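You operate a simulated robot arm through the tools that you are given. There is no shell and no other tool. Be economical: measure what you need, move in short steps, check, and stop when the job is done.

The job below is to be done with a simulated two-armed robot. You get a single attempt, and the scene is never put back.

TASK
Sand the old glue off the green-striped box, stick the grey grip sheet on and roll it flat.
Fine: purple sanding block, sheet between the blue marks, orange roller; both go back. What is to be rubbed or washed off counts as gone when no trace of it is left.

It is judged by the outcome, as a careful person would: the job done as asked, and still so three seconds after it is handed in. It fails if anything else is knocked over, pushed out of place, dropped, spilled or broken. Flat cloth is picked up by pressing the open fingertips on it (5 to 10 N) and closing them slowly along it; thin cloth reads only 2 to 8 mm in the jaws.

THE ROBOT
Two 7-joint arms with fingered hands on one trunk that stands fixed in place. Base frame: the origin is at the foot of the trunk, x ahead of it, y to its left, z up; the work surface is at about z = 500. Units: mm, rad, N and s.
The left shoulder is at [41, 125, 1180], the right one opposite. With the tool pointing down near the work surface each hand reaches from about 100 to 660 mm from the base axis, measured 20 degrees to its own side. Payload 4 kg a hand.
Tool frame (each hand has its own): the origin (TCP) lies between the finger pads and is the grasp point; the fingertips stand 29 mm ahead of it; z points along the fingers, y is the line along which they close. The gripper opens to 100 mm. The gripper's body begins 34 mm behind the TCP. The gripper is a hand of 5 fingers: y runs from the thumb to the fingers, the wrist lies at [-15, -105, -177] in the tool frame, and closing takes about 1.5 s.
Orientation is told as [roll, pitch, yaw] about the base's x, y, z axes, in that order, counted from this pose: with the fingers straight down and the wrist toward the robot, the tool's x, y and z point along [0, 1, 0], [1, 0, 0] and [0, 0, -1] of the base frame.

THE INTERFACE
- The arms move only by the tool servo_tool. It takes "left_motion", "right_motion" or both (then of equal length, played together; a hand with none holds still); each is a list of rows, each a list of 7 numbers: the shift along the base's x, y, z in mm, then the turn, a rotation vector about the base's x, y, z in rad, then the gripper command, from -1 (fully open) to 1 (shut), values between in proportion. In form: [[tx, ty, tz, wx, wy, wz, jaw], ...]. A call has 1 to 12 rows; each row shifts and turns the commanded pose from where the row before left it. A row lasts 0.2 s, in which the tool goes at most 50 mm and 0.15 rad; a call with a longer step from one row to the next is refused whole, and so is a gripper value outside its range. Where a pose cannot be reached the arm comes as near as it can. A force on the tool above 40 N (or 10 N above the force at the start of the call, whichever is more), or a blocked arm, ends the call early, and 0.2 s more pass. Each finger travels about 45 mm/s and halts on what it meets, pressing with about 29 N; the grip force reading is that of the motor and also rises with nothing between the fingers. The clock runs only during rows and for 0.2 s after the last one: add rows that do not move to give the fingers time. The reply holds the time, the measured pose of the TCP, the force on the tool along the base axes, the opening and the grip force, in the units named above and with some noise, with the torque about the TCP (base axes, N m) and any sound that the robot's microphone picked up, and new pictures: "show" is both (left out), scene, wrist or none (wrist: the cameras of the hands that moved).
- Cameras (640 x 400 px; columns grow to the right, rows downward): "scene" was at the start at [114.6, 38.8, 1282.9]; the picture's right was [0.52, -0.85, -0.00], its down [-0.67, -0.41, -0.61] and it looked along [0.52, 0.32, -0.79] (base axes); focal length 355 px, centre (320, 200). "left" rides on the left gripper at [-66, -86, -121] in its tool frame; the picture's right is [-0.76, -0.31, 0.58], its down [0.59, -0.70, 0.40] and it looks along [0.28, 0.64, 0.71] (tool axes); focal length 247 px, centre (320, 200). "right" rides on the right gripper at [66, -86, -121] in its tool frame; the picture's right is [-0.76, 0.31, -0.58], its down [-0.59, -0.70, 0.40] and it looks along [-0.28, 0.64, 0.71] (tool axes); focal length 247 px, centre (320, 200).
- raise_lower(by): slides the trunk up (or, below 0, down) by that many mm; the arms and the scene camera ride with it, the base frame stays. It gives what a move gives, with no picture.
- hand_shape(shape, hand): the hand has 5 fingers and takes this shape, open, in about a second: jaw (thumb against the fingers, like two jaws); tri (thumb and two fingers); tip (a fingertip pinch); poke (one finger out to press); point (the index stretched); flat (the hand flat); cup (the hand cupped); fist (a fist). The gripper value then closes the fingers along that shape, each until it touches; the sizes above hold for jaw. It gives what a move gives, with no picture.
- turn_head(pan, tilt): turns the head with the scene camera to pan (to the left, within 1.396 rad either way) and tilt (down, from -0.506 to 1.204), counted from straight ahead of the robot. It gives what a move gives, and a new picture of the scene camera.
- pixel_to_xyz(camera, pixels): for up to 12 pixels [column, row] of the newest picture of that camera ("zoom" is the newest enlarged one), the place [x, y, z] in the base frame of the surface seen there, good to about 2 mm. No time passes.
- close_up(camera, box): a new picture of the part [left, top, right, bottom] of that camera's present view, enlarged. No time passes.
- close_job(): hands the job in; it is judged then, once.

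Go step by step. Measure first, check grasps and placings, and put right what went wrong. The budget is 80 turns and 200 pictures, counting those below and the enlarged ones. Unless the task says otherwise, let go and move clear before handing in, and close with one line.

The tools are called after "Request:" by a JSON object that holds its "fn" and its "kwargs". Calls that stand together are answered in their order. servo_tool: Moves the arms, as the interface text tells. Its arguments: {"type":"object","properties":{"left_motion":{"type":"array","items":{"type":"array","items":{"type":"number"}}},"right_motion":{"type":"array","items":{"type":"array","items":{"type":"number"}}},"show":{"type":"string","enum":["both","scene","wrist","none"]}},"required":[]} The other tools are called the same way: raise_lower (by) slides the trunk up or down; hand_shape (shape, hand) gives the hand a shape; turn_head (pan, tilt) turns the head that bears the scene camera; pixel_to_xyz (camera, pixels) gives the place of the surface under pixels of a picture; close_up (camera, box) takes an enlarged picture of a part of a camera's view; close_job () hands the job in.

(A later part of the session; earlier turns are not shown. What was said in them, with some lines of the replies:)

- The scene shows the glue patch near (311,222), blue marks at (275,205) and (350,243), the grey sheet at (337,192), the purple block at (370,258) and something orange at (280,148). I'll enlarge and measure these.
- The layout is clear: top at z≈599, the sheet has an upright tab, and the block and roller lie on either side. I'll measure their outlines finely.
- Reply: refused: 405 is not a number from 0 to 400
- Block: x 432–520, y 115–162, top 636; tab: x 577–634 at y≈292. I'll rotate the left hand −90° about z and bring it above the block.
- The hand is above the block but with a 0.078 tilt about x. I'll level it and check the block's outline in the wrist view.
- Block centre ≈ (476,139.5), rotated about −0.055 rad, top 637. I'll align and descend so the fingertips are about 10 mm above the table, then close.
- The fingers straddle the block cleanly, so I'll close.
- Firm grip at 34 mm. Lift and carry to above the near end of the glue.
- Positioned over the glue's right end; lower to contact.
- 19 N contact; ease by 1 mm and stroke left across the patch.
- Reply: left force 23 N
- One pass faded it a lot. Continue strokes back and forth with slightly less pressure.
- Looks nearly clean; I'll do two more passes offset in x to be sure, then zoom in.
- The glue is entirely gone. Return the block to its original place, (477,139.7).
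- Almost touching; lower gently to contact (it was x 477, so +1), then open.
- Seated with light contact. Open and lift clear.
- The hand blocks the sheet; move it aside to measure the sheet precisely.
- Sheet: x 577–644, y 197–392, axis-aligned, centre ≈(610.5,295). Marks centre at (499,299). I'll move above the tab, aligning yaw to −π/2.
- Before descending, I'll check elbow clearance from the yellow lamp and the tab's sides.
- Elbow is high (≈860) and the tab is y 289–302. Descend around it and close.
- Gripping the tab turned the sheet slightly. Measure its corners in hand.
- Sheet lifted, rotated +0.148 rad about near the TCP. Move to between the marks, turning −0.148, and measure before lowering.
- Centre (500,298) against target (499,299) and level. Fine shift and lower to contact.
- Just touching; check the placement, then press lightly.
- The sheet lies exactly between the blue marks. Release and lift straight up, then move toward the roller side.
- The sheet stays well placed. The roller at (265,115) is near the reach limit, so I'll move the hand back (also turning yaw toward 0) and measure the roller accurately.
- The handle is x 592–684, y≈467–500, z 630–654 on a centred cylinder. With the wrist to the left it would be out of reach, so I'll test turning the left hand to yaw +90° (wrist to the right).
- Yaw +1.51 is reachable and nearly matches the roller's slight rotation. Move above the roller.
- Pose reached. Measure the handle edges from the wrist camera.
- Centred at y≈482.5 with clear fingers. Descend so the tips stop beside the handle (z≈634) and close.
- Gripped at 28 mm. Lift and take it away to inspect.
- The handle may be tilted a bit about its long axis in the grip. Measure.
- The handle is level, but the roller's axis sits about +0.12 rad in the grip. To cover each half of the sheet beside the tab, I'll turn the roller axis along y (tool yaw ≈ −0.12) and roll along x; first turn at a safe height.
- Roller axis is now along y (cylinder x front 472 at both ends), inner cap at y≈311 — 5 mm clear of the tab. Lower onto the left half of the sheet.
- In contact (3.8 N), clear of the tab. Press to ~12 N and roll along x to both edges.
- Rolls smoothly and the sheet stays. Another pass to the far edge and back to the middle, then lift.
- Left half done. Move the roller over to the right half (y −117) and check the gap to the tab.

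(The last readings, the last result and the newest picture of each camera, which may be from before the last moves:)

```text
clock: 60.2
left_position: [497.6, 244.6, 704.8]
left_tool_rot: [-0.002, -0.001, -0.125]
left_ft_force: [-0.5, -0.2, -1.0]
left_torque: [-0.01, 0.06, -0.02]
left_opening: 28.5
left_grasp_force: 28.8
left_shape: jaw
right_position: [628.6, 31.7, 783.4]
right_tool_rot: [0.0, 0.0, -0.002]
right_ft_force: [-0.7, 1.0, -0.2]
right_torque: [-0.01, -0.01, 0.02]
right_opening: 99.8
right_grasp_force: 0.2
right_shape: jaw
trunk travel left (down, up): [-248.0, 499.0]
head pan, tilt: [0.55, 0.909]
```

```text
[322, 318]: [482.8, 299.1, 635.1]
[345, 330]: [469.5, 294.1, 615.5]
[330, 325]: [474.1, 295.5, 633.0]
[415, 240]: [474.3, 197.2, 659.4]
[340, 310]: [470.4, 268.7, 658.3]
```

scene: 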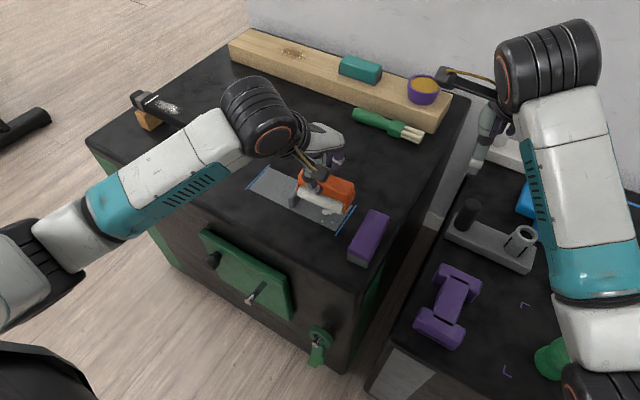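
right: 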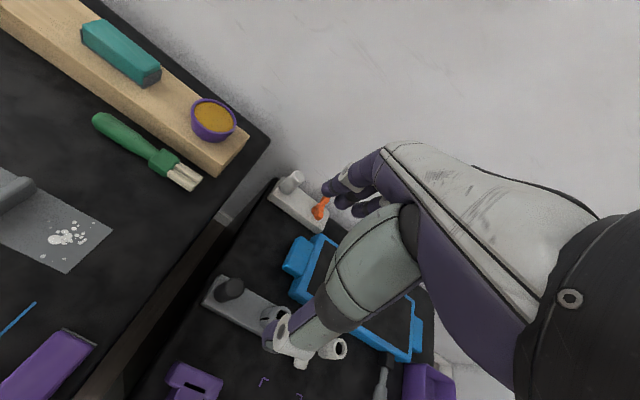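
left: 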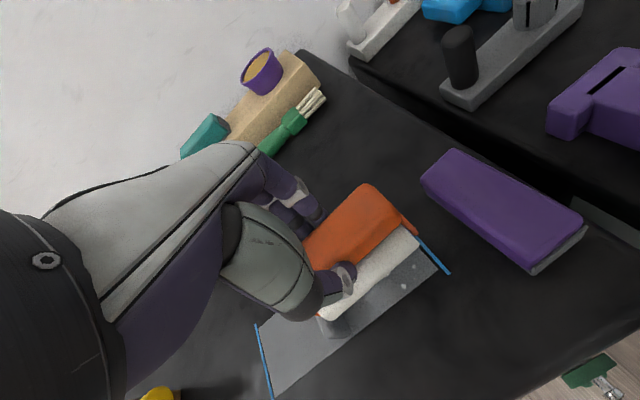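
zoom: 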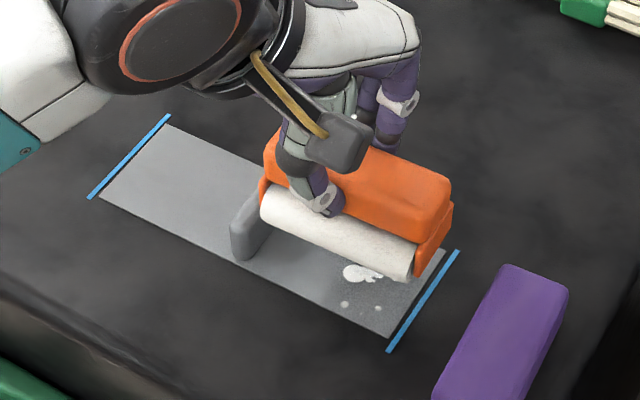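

Left cap at y≈285 versus tab face at 293 — safe; shift +2. Lower, press and roll the right half.

Request:
{"fn": "servo_tool", "kwargs": {"left_motion": [[1, 2, -18, 0, 0, 0, 1], [0, 0, -14, 0, 0, 0, 1], [0, 0, -4, 0, 0, 0, 1], [0, 0, -2, 0, 0, 0, 1], [0, 0, -1, 0, 0, 0, 1]], "show": "scene"}}

Request:
{"fn": "close_up", "kwargs": {"camera": "scene", "box": [245, 130, 385, 250]}}

```text
clock: 61.4
left_position: [499.8, 246.9, 667.0]
left_tool_rot: [-0.001, -0.003, -0.124]
left_ft_force: [-0.9, 0.4, 3.0]
left_torque: [-0.01, -0.03, 0.01]
left_opening: 28.9
left_grasp_force: 28.7
left_shape: jaw
right_position: [627.1, 32.4, 783.3]
right_tool_rot: [0.001, 0.0, 0.0]
right_ft_force: [-0.1, 1.0, 0.0]
right_torque: [0.02, -0.03, 0.02]
right_opening: 100.0
right_grasp_force: 0.1
right_shape: jaw
trunk travel left (down, up): [-248.0, 499.0]
head pan, tilt: [0.55, 0.909]
```

scene: 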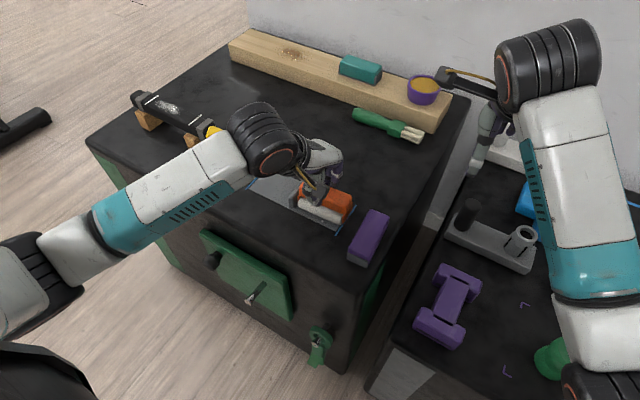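

```text
3.33 times, centred on (315, 190) of scene
```

zoom: 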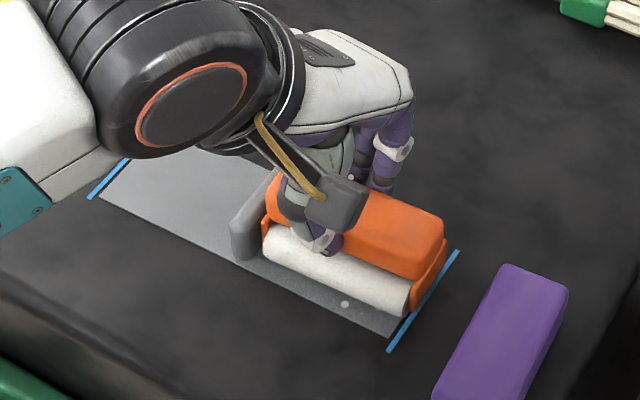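

Request:
{"fn": "servo_tool", "kwargs": {"left_motion": [[0, 0, -0.8, 0, 0, 0, 1], [8, 0, -0.5, 0, 0, 0, 1], [12, 0, 0, 0, 0, 0, 1], [12, 0, 0, 0, 0, 0, 1], [-12, 0, 0, 0, 0, 0, 1], [-14, 0, 0, 0, 0, 0, 1], [-14, 0, 0, 0, 0, 0, 1], [-14, 0, 0, 0, 0, 0, 1], [-10, 0, 0, 0, 0, 0, 1]], "show": "none"}}

Request:
{"fn": "servo_tool", "kwargs": {"left_motion": [[12, 0, 0, 0, 0, 0, 1], [14, 0, 0, 0, 0, 0, 1], [14, 0, 0, 0, 0, 0, 1], [14, 0, 0, 0, 0, 0, 1], [10, 0, 0, 0, 0, 0, 1], [-10, 0, 0, 0, 0, 0, 1], [-12, 0, 0, 0, 0, 0, 1], [-10, 0, 0, 0, 0, 0, 1], [0, 0, 0, 0, 0, 0, 1], [0, 0, 15, 0, 0, 0, 1], [0, 0, 40, 0, 0, 0, 1]], "show": "scene"}}

Request:
{"fn": "close_up", "kwargs": {"camera": "scene", "box": [245, 130, 385, 250]}}

```text
clock: 63.4
left_position: [467.1, 246.8, 666.2]
left_tool_rot: [0.0, -0.004, -0.123]
left_ft_force: [4.2, 0.5, 16.8]
left_torque: [0.02, -0.24, 0.01]
left_opening: 29.2
left_grasp_force: 28.5
left_shape: jaw
right_position: [627.0, 33.0, 783.8]
right_tool_rot: [-0.001, 0.0, 0.0]
right_ft_force: [0.4, -0.1, -0.3]
right_torque: [0.05, 0.0, -0.01]
right_opening: 99.7
right_grasp_force: 0.0
right_shape: jaw
trunk travel left (down, up): [-248.0, 499.0]
head pan, tilt: [0.55, 0.909]
```

```text
clock: 65.8
left_position: [499.7, 246.0, 717.7]
left_tool_rot: [-0.002, 0.002, -0.124]
left_ft_force: [0.5, -0.5, -1.7]
left_torque: [0.03, -0.02, 0.02]
left_opening: 28.8
left_grasp_force: 29.5
left_shape: jaw
right_position: [627.9, 32.8, 783.6]
right_tool_rot: [-0.001, 0.0, 0.001]
right_ft_force: [0.3, -0.3, -0.1]
right_torque: [-0.01, 0.02, -0.04]
right_opening: 99.7
right_grasp_force: 0.1
right_shape: jaw
trunk travel left (down, up): [-248.0, 499.0]
head pan, tilt: [0.55, 0.909]
```

scene: 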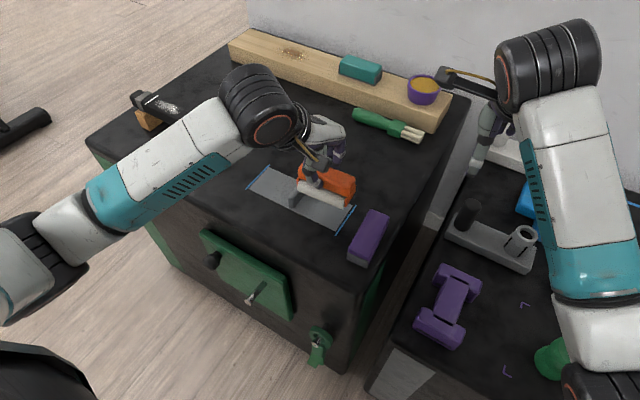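

```text
3.33 times, centred on (315, 190) of scene
```

zoom: 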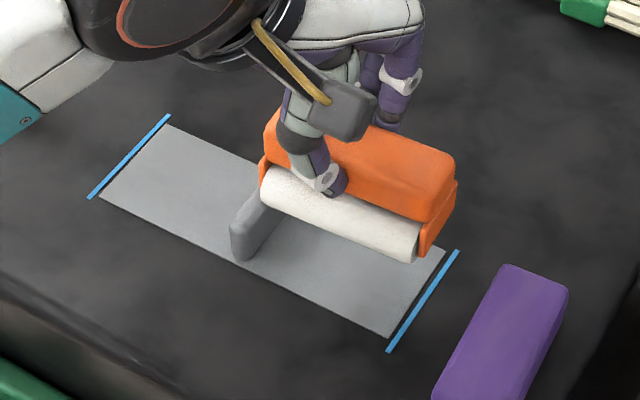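

The white bubbles under the sheet have vanished, so it is flat, and the sheet sits between the marks. Now return the roller: turn back by +1.52 while moving left.

Request:
{"fn": "servo_tool", "kwargs": {"left_motion": [[0, 10, 15, 0, 0, 0, 1], [0, 25, 10, 0, 0, 0.138, 1], [0, 25, 0, 0, 0, 0.138, 1], [0, 25, 0, 0, 0, 0.138, 1], [0, 25, 0, 0, 0, 0.138, 1], [0, 5, 0, 0, 0, 0.138, 1], [0, 0, 0, 0, 0, 0.138, 1], [0, 0, 0, 0, 0, 0.138, 1], [0, 0, 0, 0, 0, 0.138, 1], [0, 0, 0, 0, 0, 0.138, 1], [0, 0, 0, 0, 0, 0.138, 1], [0, 0, 0, 0, 0, 0.138, 1]], "show": "none"}}

Request:
{"fn": "servo_tool", "kwargs": {"left_motion": [[20, 15, 0, 0, 0, 0, 1], [30, 25, 0, 0, 0, 0, 1], [35, 30, 0, 0, 0, 0, 1], [35, 30, 0, 0, 0, 0, 1], [19, 20, -15, 0, 0, 0, 1], [0, 0, -30, 0, 0, 0, 1], [0, 0, 0, 0, 0, 0, 1]]}}

Request:
{"fn": "close_up", "kwargs": {"camera": "scene", "box": [210, 70, 330, 160]}}

Request:
{"fn": "close_up", "kwargs": {"camera": "left", "box": [280, 150, 480, 340]}}

```text
clock: 68.4
left_position: [499.9, 361.5, 744.1]
left_tool_rot: [0.0, 0.001, 1.395]
left_ft_force: [-0.7, 0.3, -2.1]
left_torque: [-0.06, 0.03, 0.0]
left_opening: 28.9
left_grasp_force: 29.0
left_shape: jaw
right_position: [628.2, 34.1, 783.3]
right_tool_rot: [-0.001, 0.003, -0.001]
right_ft_force: [-0.6, 0.9, -0.2]
right_torque: [0.0, 0.01, 0.02]
right_opening: 99.7
right_grasp_force: 0.0
right_shape: jaw
trunk travel left (down, up): [-248.0, 499.0]
head pan, tilt: [0.55, 0.909]
```

```text
clock: 70.0
left_position: [636.3, 482.0, 701.2]
left_tool_rot: [-0.001, 0.0, 1.393]
left_ft_force: [0.2, 0.3, -1.5]
left_torque: [0.04, -0.01, 0.04]
left_opening: 29.1
left_grasp_force: 29.2
left_shape: jaw
right_position: [627.9, 33.6, 783.0]
right_tool_rot: [0.0, 0.002, -0.002]
right_ft_force: [0.6, -0.1, -0.5]
right_torque: [-0.01, 0.0, 0.0]
right_opening: 99.6
right_grasp_force: 0.1
right_shape: jaw
trunk travel left (down, up): [-248.0, 499.0]
head pan, tilt: [0.55, 0.909]
```

scene: 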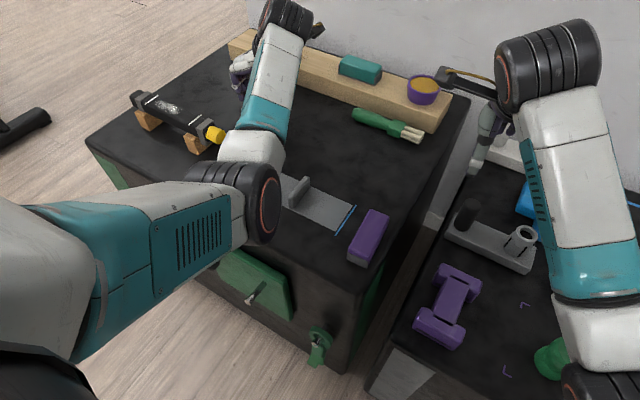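
left: 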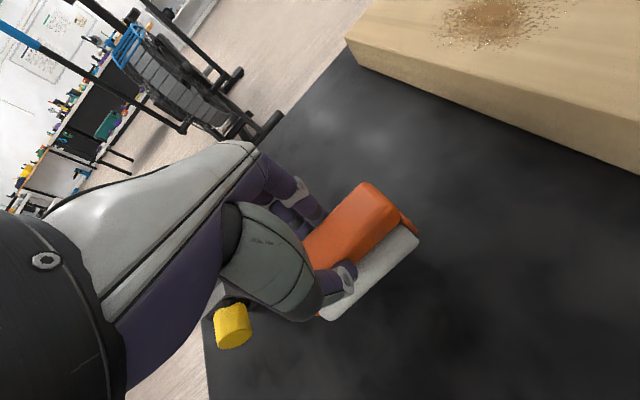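

```text
4.44 times, centred on (270, 115) of scene
```

zoom: 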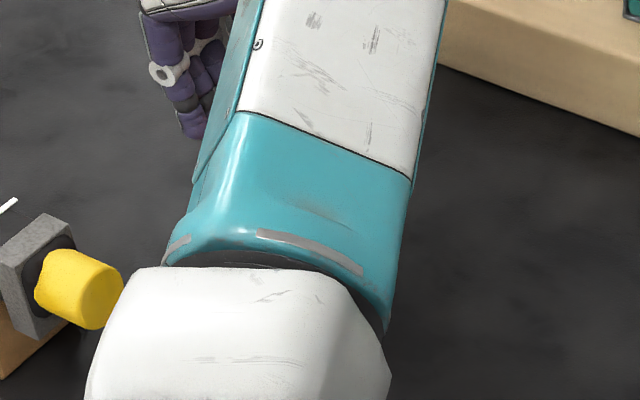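

```text
2.11 times, centred on (380, 245) of left
```

zoom: 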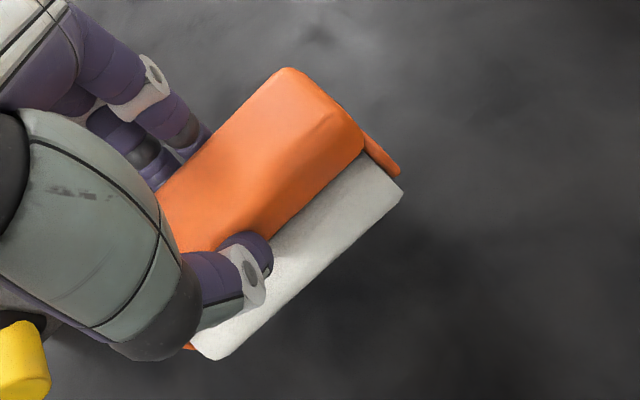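

Request:
{"fn": "pixel_to_xyz", "kwargs": {"camera": "zoom", "pixels": [[290, 75], [355, 140], [395, 190], [398, 172], [300, 270], [215, 350], [250, 120], [360, 155]]}}

Request:
{"fn": "pixel_to_xyz", "kwargs": {"camera": "scene", "pixels": [[265, 200], [245, 225], [230, 150], [220, 170], [225, 250]]}}

```text
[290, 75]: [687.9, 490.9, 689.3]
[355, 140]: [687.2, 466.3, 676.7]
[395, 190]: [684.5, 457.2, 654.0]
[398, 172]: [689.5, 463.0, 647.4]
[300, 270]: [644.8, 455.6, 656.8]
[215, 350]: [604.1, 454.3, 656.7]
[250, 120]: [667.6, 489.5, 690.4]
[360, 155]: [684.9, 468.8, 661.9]
```

```text
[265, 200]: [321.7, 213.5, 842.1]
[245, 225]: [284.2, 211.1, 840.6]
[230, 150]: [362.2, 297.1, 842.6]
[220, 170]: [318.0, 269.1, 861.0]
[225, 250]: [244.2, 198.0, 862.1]
```

Elbow is high and clear. The roller needs about −0.08 rad, x −2, y +3 to match its original place; then lower.

Request:
{"fn": "servo_tool", "kwargs": {"left_motion": [[-2, 3, 0, 0, 0, -0.08, 1], [0, 0, -15, 0, 0, 0, 1], [0, 0, -13, 0, 0, 0, 1], [0, 0, -4, 0, 0, 0, 1], [0, 0, -2, 0, 0, 0, 1], [0, 0, -1, 0, 0, 0, 1]], "show": "wrist"}}

Request:
{"fn": "close_up", "kwargs": {"camera": "left", "box": [280, 150, 480, 340]}}

Request:
{"fn": "pixel_to_xyz", "kwargs": {"camera": "zoom", "pixels": [[290, 75], [355, 140], [395, 190], [398, 172], [300, 270], [215, 350], [250, 120], [360, 155]]}}

```text
clock: 71.4
left_position: [636.0, 484.4, 664.1]
left_tool_rot: [-0.001, 0.001, 1.316]
left_ft_force: [0.6, 0.1, -0.1]
left_torque: [-0.01, -0.04, -0.01]
left_opening: 29.2
left_grasp_force: 28.8
left_shape: jaw
right_position: [627.0, 33.5, 783.4]
right_tool_rot: [0.001, 0.001, -0.002]
right_ft_force: [-0.3, -0.2, -0.3]
right_torque: [-0.03, 0.0, -0.01]
right_opening: 99.8
right_grasp_force: 0.0
right_shape: jaw
trunk travel left (down, up): [-248.0, 499.0]
head pan, tilt: [0.55, 0.909]
```

left: 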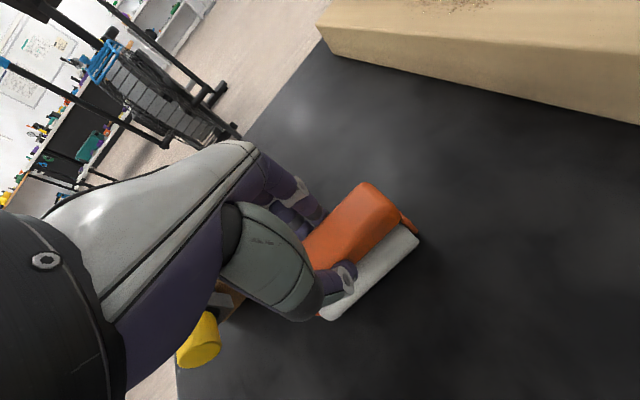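

```text
2.11 times, centred on (380, 245) of left
```

zoom: 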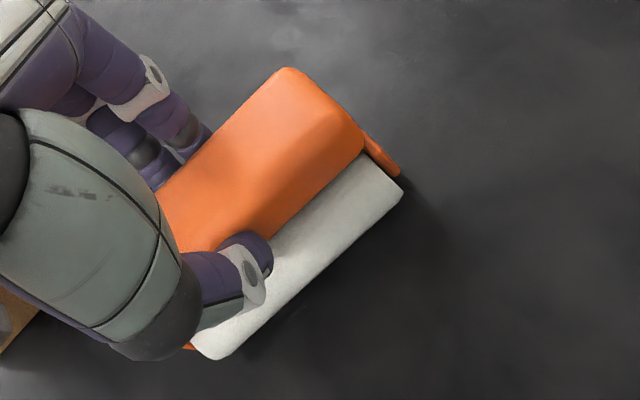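

```text
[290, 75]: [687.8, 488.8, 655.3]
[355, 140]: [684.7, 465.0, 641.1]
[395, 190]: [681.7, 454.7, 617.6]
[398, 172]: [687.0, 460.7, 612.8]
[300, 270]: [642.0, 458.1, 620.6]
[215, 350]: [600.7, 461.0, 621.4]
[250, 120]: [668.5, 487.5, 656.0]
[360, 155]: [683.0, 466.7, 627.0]
```

Very close to the original. A small +0.03 turn, then lower to contact.

Request:
{"fn": "servo_tool", "kwargs": {"left_motion": [[0, 0.5, 0, 0, 0, 0.03, 1], [0, 0, -1, 0, 0, 0, 1], [0, 0, -0.5, 0, 0, 0, 1], [0, 0, 0, 0, 0, 0, 1]], "show": "none"}}

```text
clock: 72.4
left_position: [636.9, 485.2, 663.6]
left_tool_rot: [0.0, -0.001, 1.344]
left_ft_force: [-0.3, 0.1, 1.5]
left_torque: [-0.02, -0.03, 0.0]
left_opening: 28.9
left_grasp_force: 29.1
left_shape: jaw
right_position: [628.0, 33.0, 783.0]
right_tool_rot: [0.0, 0.001, -0.001]
right_ft_force: [0.4, 0.1, -1.1]
right_torque: [0.01, 0.0, -0.01]
right_opening: 99.8
right_grasp_force: 0.1
right_shape: jaw
trunk travel left (down, up): [-248.0, 499.0]
head pan, tilt: [0.55, 0.909]
```

Contact begins. Seat 0.5 mm more and open slowly.

Request:
{"fn": "servo_tool", "kwargs": {"left_motion": [[0, 0, -0.5, 0, 0, 0, 1], [0, 0, 0, 0, 0, 0, 0.8], [0, 0, 0, 0, 0, 0, 0.6], [0, 0, 0, 0, 0, 0, 0.4], [0, 0, 0, 0, 0, 0, 0.2], [0, 0, 0, 0, 0, 0, 0], [0, 0, 0, 0, 0, 0, -0.3], [0, 0, 0, 0, 0, 0, -0.6], [0, 0, 0, 0, 0, 0, -0.8], [0, 0, 0, 0, 0, 0, -0.8], [0, 0, 0, 0, 0, 0, -0.8]]}}

Request:
{"fn": "servo_tool", "kwargs": {"left_motion": [[0, 0, 10, 0, 0, 0, -0.8], [0, 0, 25, 0, 0, 0, -0.8], [0, 0, 30, 0, 0, 0, -0.8], [0, 0, 30, 0, 0, 0, -0.8], [-10, -5, 20, 0, 0, 0, -0.8]]}}

```text
clock: 74.8
left_position: [637.3, 484.2, 663.4]
left_tool_rot: [-0.002, 0.001, 1.344]
left_ft_force: [-0.6, -0.5, 0.2]
left_torque: [-0.01, 0.0, -0.02]
left_opening: 89.6
left_grasp_force: 0.0
left_shape: jaw
right_position: [627.0, 32.3, 783.9]
right_tool_rot: [0.0, 0.001, -0.001]
right_ft_force: [0.4, 0.4, 0.3]
right_torque: [0.03, 0.01, 0.01]
right_opening: 99.8
right_grasp_force: 0.1
right_shape: jaw
trunk travel left (down, up): [-248.0, 499.0]
head pan, tilt: [0.55, 0.909]
```

scene: 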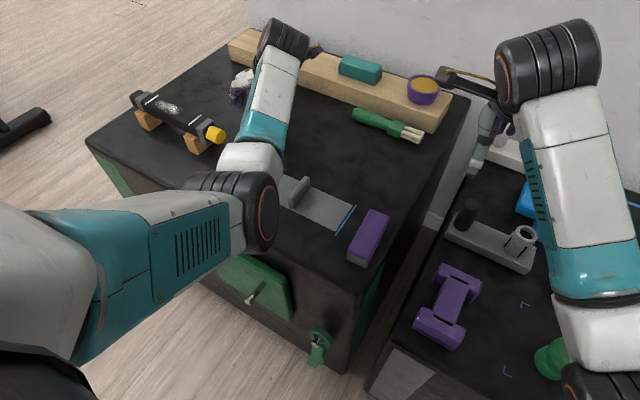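
left: 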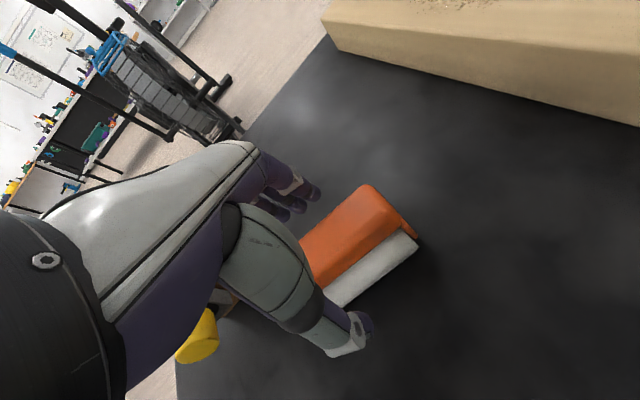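

```text
clock: 76.0
left_position: [626.0, 480.2, 777.8]
left_tool_rot: [0.001, 0.0, 1.344]
left_ft_force: [-0.1, 0.3, -0.5]
left_torque: [0.01, -0.01, 0.0]
left_opening: 89.8
left_grasp_force: 0.1
left_shape: jaw
right_position: [628.1, 32.8, 784.0]
right_tool_rot: [-0.001, -0.001, 0.0]
right_ft_force: [1.1, 0.4, -0.3]
right_torque: [-0.03, -0.03, -0.01]
right_opening: 99.8
right_grasp_force: 0.0
right_shape: jaw
trunk travel left (down, up): [-248.0, 499.0]
head pan, tilt: [0.55, 0.909]
```

scene: 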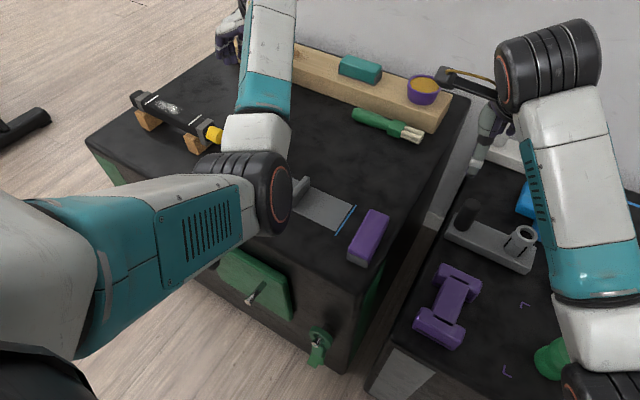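
left: 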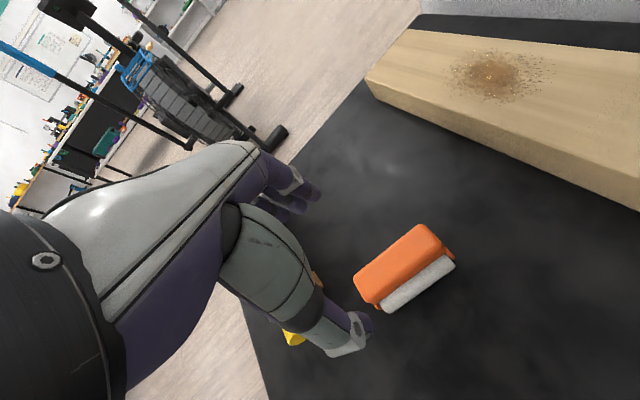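

Roller stands upright back in place. Retract the arm and turn the wrist back to inspect everything.

Request:
{"fn": "servo_tool", "kwargs": {"left_motion": [[-25, -5, 20, 0, 0, -0.12, -0.8], [-25, -10, 20, 0, 0, -0.12, -0.8], [-25, -10, 10, 0, 0, -0.12, -0.8], [-25, -10, 0, 0, 0, -0.12, -0.8], [-25, -10, 0, 0, 0, -0.12, -0.8], [-25, -10, 0, 0, 0, -0.12, -0.8], [-25, -5, 0, 0, 0, -0.12, -0.8], [-25, 0, 0, 0, 0, -0.12, -0.8], [-25, 0, 0, 0, 0, -0.12, -0.8], [-25, 0, 0, 0, 0, -0.12, -0.8], [-20, 0, 0, 0, 0, -0.12, -0.8]], "show": "scene"}}

Request:
{"fn": "close_up", "kwargs": {"camera": "scene", "box": [220, 80, 400, 270]}}

```text
clock: 78.4
left_position: [357.7, 422.1, 827.2]
left_tool_rot: [-0.002, 0.0, 0.022]
left_ft_force: [0.4, -0.9, 0.2]
left_torque: [-0.01, -0.02, -0.01]
left_opening: 89.8
left_grasp_force: 0.1
left_shape: jaw
right_position: [626.9, 32.0, 783.7]
right_tool_rot: [0.001, 0.001, 0.0]
right_ft_force: [0.1, -0.4, -0.2]
right_torque: [0.01, 0.03, 0.01]
right_opening: 99.9
right_grasp_force: 0.0
right_shape: jaw
trunk travel left (down, up): [-248.0, 499.0]
head pan, tilt: [0.55, 0.909]
```

scene: 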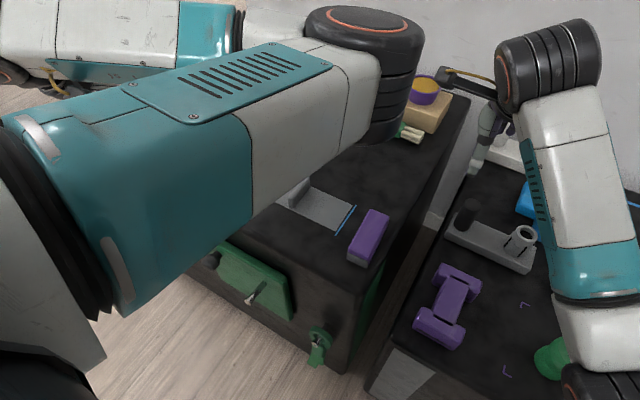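

```text
2.11 times, centred on (310, 175) of scene
```

zoom: 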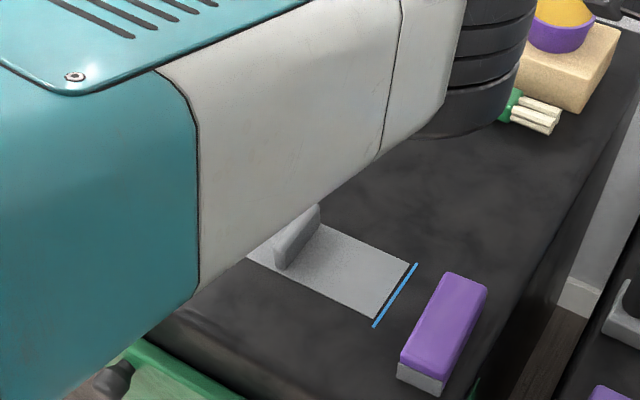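

The elbow has swung inward and blocks the view; check its height before moving on.

Request:
{"fn": "pixel_to_xyz", "kwargs": {"camera": "scene", "pixels": [[385, 130], [365, 20], [340, 120], [400, 60], [200, 210], [100, 280]]}}

Request:
{"fn": "close_up", "kwargs": {"camera": "left", "box": [0, 0, 640, 400]}}

```text
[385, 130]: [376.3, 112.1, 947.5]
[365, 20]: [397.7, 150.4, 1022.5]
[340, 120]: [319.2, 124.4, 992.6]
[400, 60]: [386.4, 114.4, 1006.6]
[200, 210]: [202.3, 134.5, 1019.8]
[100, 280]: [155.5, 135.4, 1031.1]
```

```text
1.00 times, centred on (320, 200) of left (not enlarged: the box is as wide or as high as the picture)
```

zoom: 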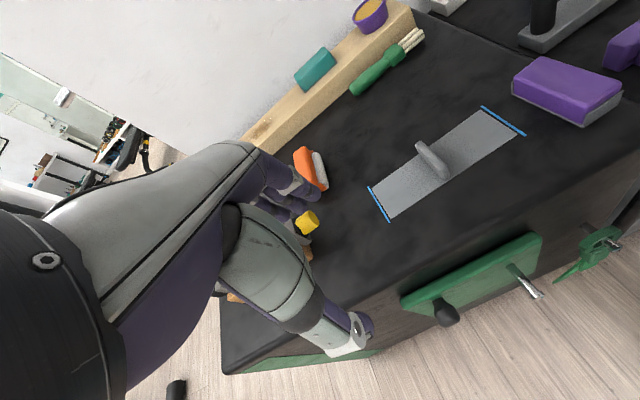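

The elbow is high (~950) and clear. In the wrist view everything is in place; take one enlarged check of sheet, roller and block.

Request:
{"fn": "close_up", "kwargs": {"camera": "left", "box": [280, 30, 640, 260]}}

Request:
{"fn": "pixel_to_xyz", "kwargs": {"camera": "left", "pixels": [[372, 192], [391, 219], [490, 110], [518, 136], [300, 155], [320, 160], [325, 183], [540, 62], [615, 92], [585, 118], [518, 88]]}}

```text
1.74 times, centred on (460, 145) of left
```

zoom: 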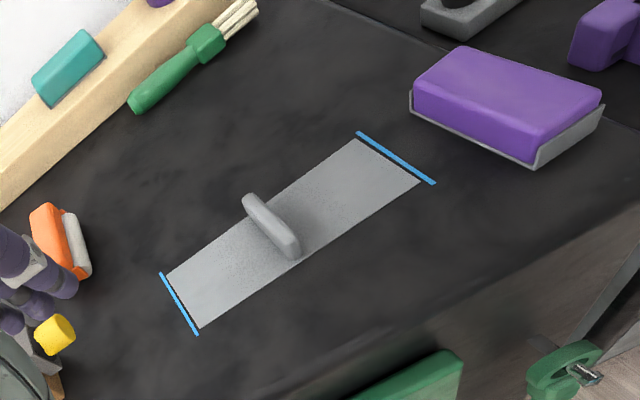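

```text
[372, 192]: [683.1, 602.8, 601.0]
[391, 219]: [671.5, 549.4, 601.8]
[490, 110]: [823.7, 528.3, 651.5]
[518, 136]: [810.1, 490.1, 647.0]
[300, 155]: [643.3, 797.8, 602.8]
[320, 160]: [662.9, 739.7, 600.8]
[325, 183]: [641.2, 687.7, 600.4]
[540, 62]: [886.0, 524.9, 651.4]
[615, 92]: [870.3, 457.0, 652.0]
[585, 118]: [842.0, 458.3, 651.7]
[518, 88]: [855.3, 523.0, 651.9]
```

Request:
{"fn": "pixel_to_xyz", "kwargs": {"camera": "zoom", "pixels": [[168, 278], [200, 326], [355, 140], [418, 180], [70, 213], [90, 275], [40, 208], [465, 50], [600, 95], [535, 155], [415, 85]]}}

```text
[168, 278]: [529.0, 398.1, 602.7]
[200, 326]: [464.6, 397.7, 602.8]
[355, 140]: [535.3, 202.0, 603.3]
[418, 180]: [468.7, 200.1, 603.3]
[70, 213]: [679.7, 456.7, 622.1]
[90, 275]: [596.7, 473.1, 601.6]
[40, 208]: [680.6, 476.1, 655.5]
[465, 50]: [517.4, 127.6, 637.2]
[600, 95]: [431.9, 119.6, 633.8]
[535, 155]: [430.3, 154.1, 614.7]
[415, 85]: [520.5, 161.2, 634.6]
```

The sheet is between the marks (x 465–535, y 200–398) with no bubbles left. Roller and block stand at their original places, and nothing else has moved, so I'll hand in.

Request:
{"fn": "close_job", "kwargs": {}}

```text
The job is handed in.
```

The old glue is sanded off with no trace left, and the grey grip sheet lies between the blue marks, rolled flat with no bubbles showing. The orange roller and purple block are back in their places, though the block now sits turned about 7° from how it started.
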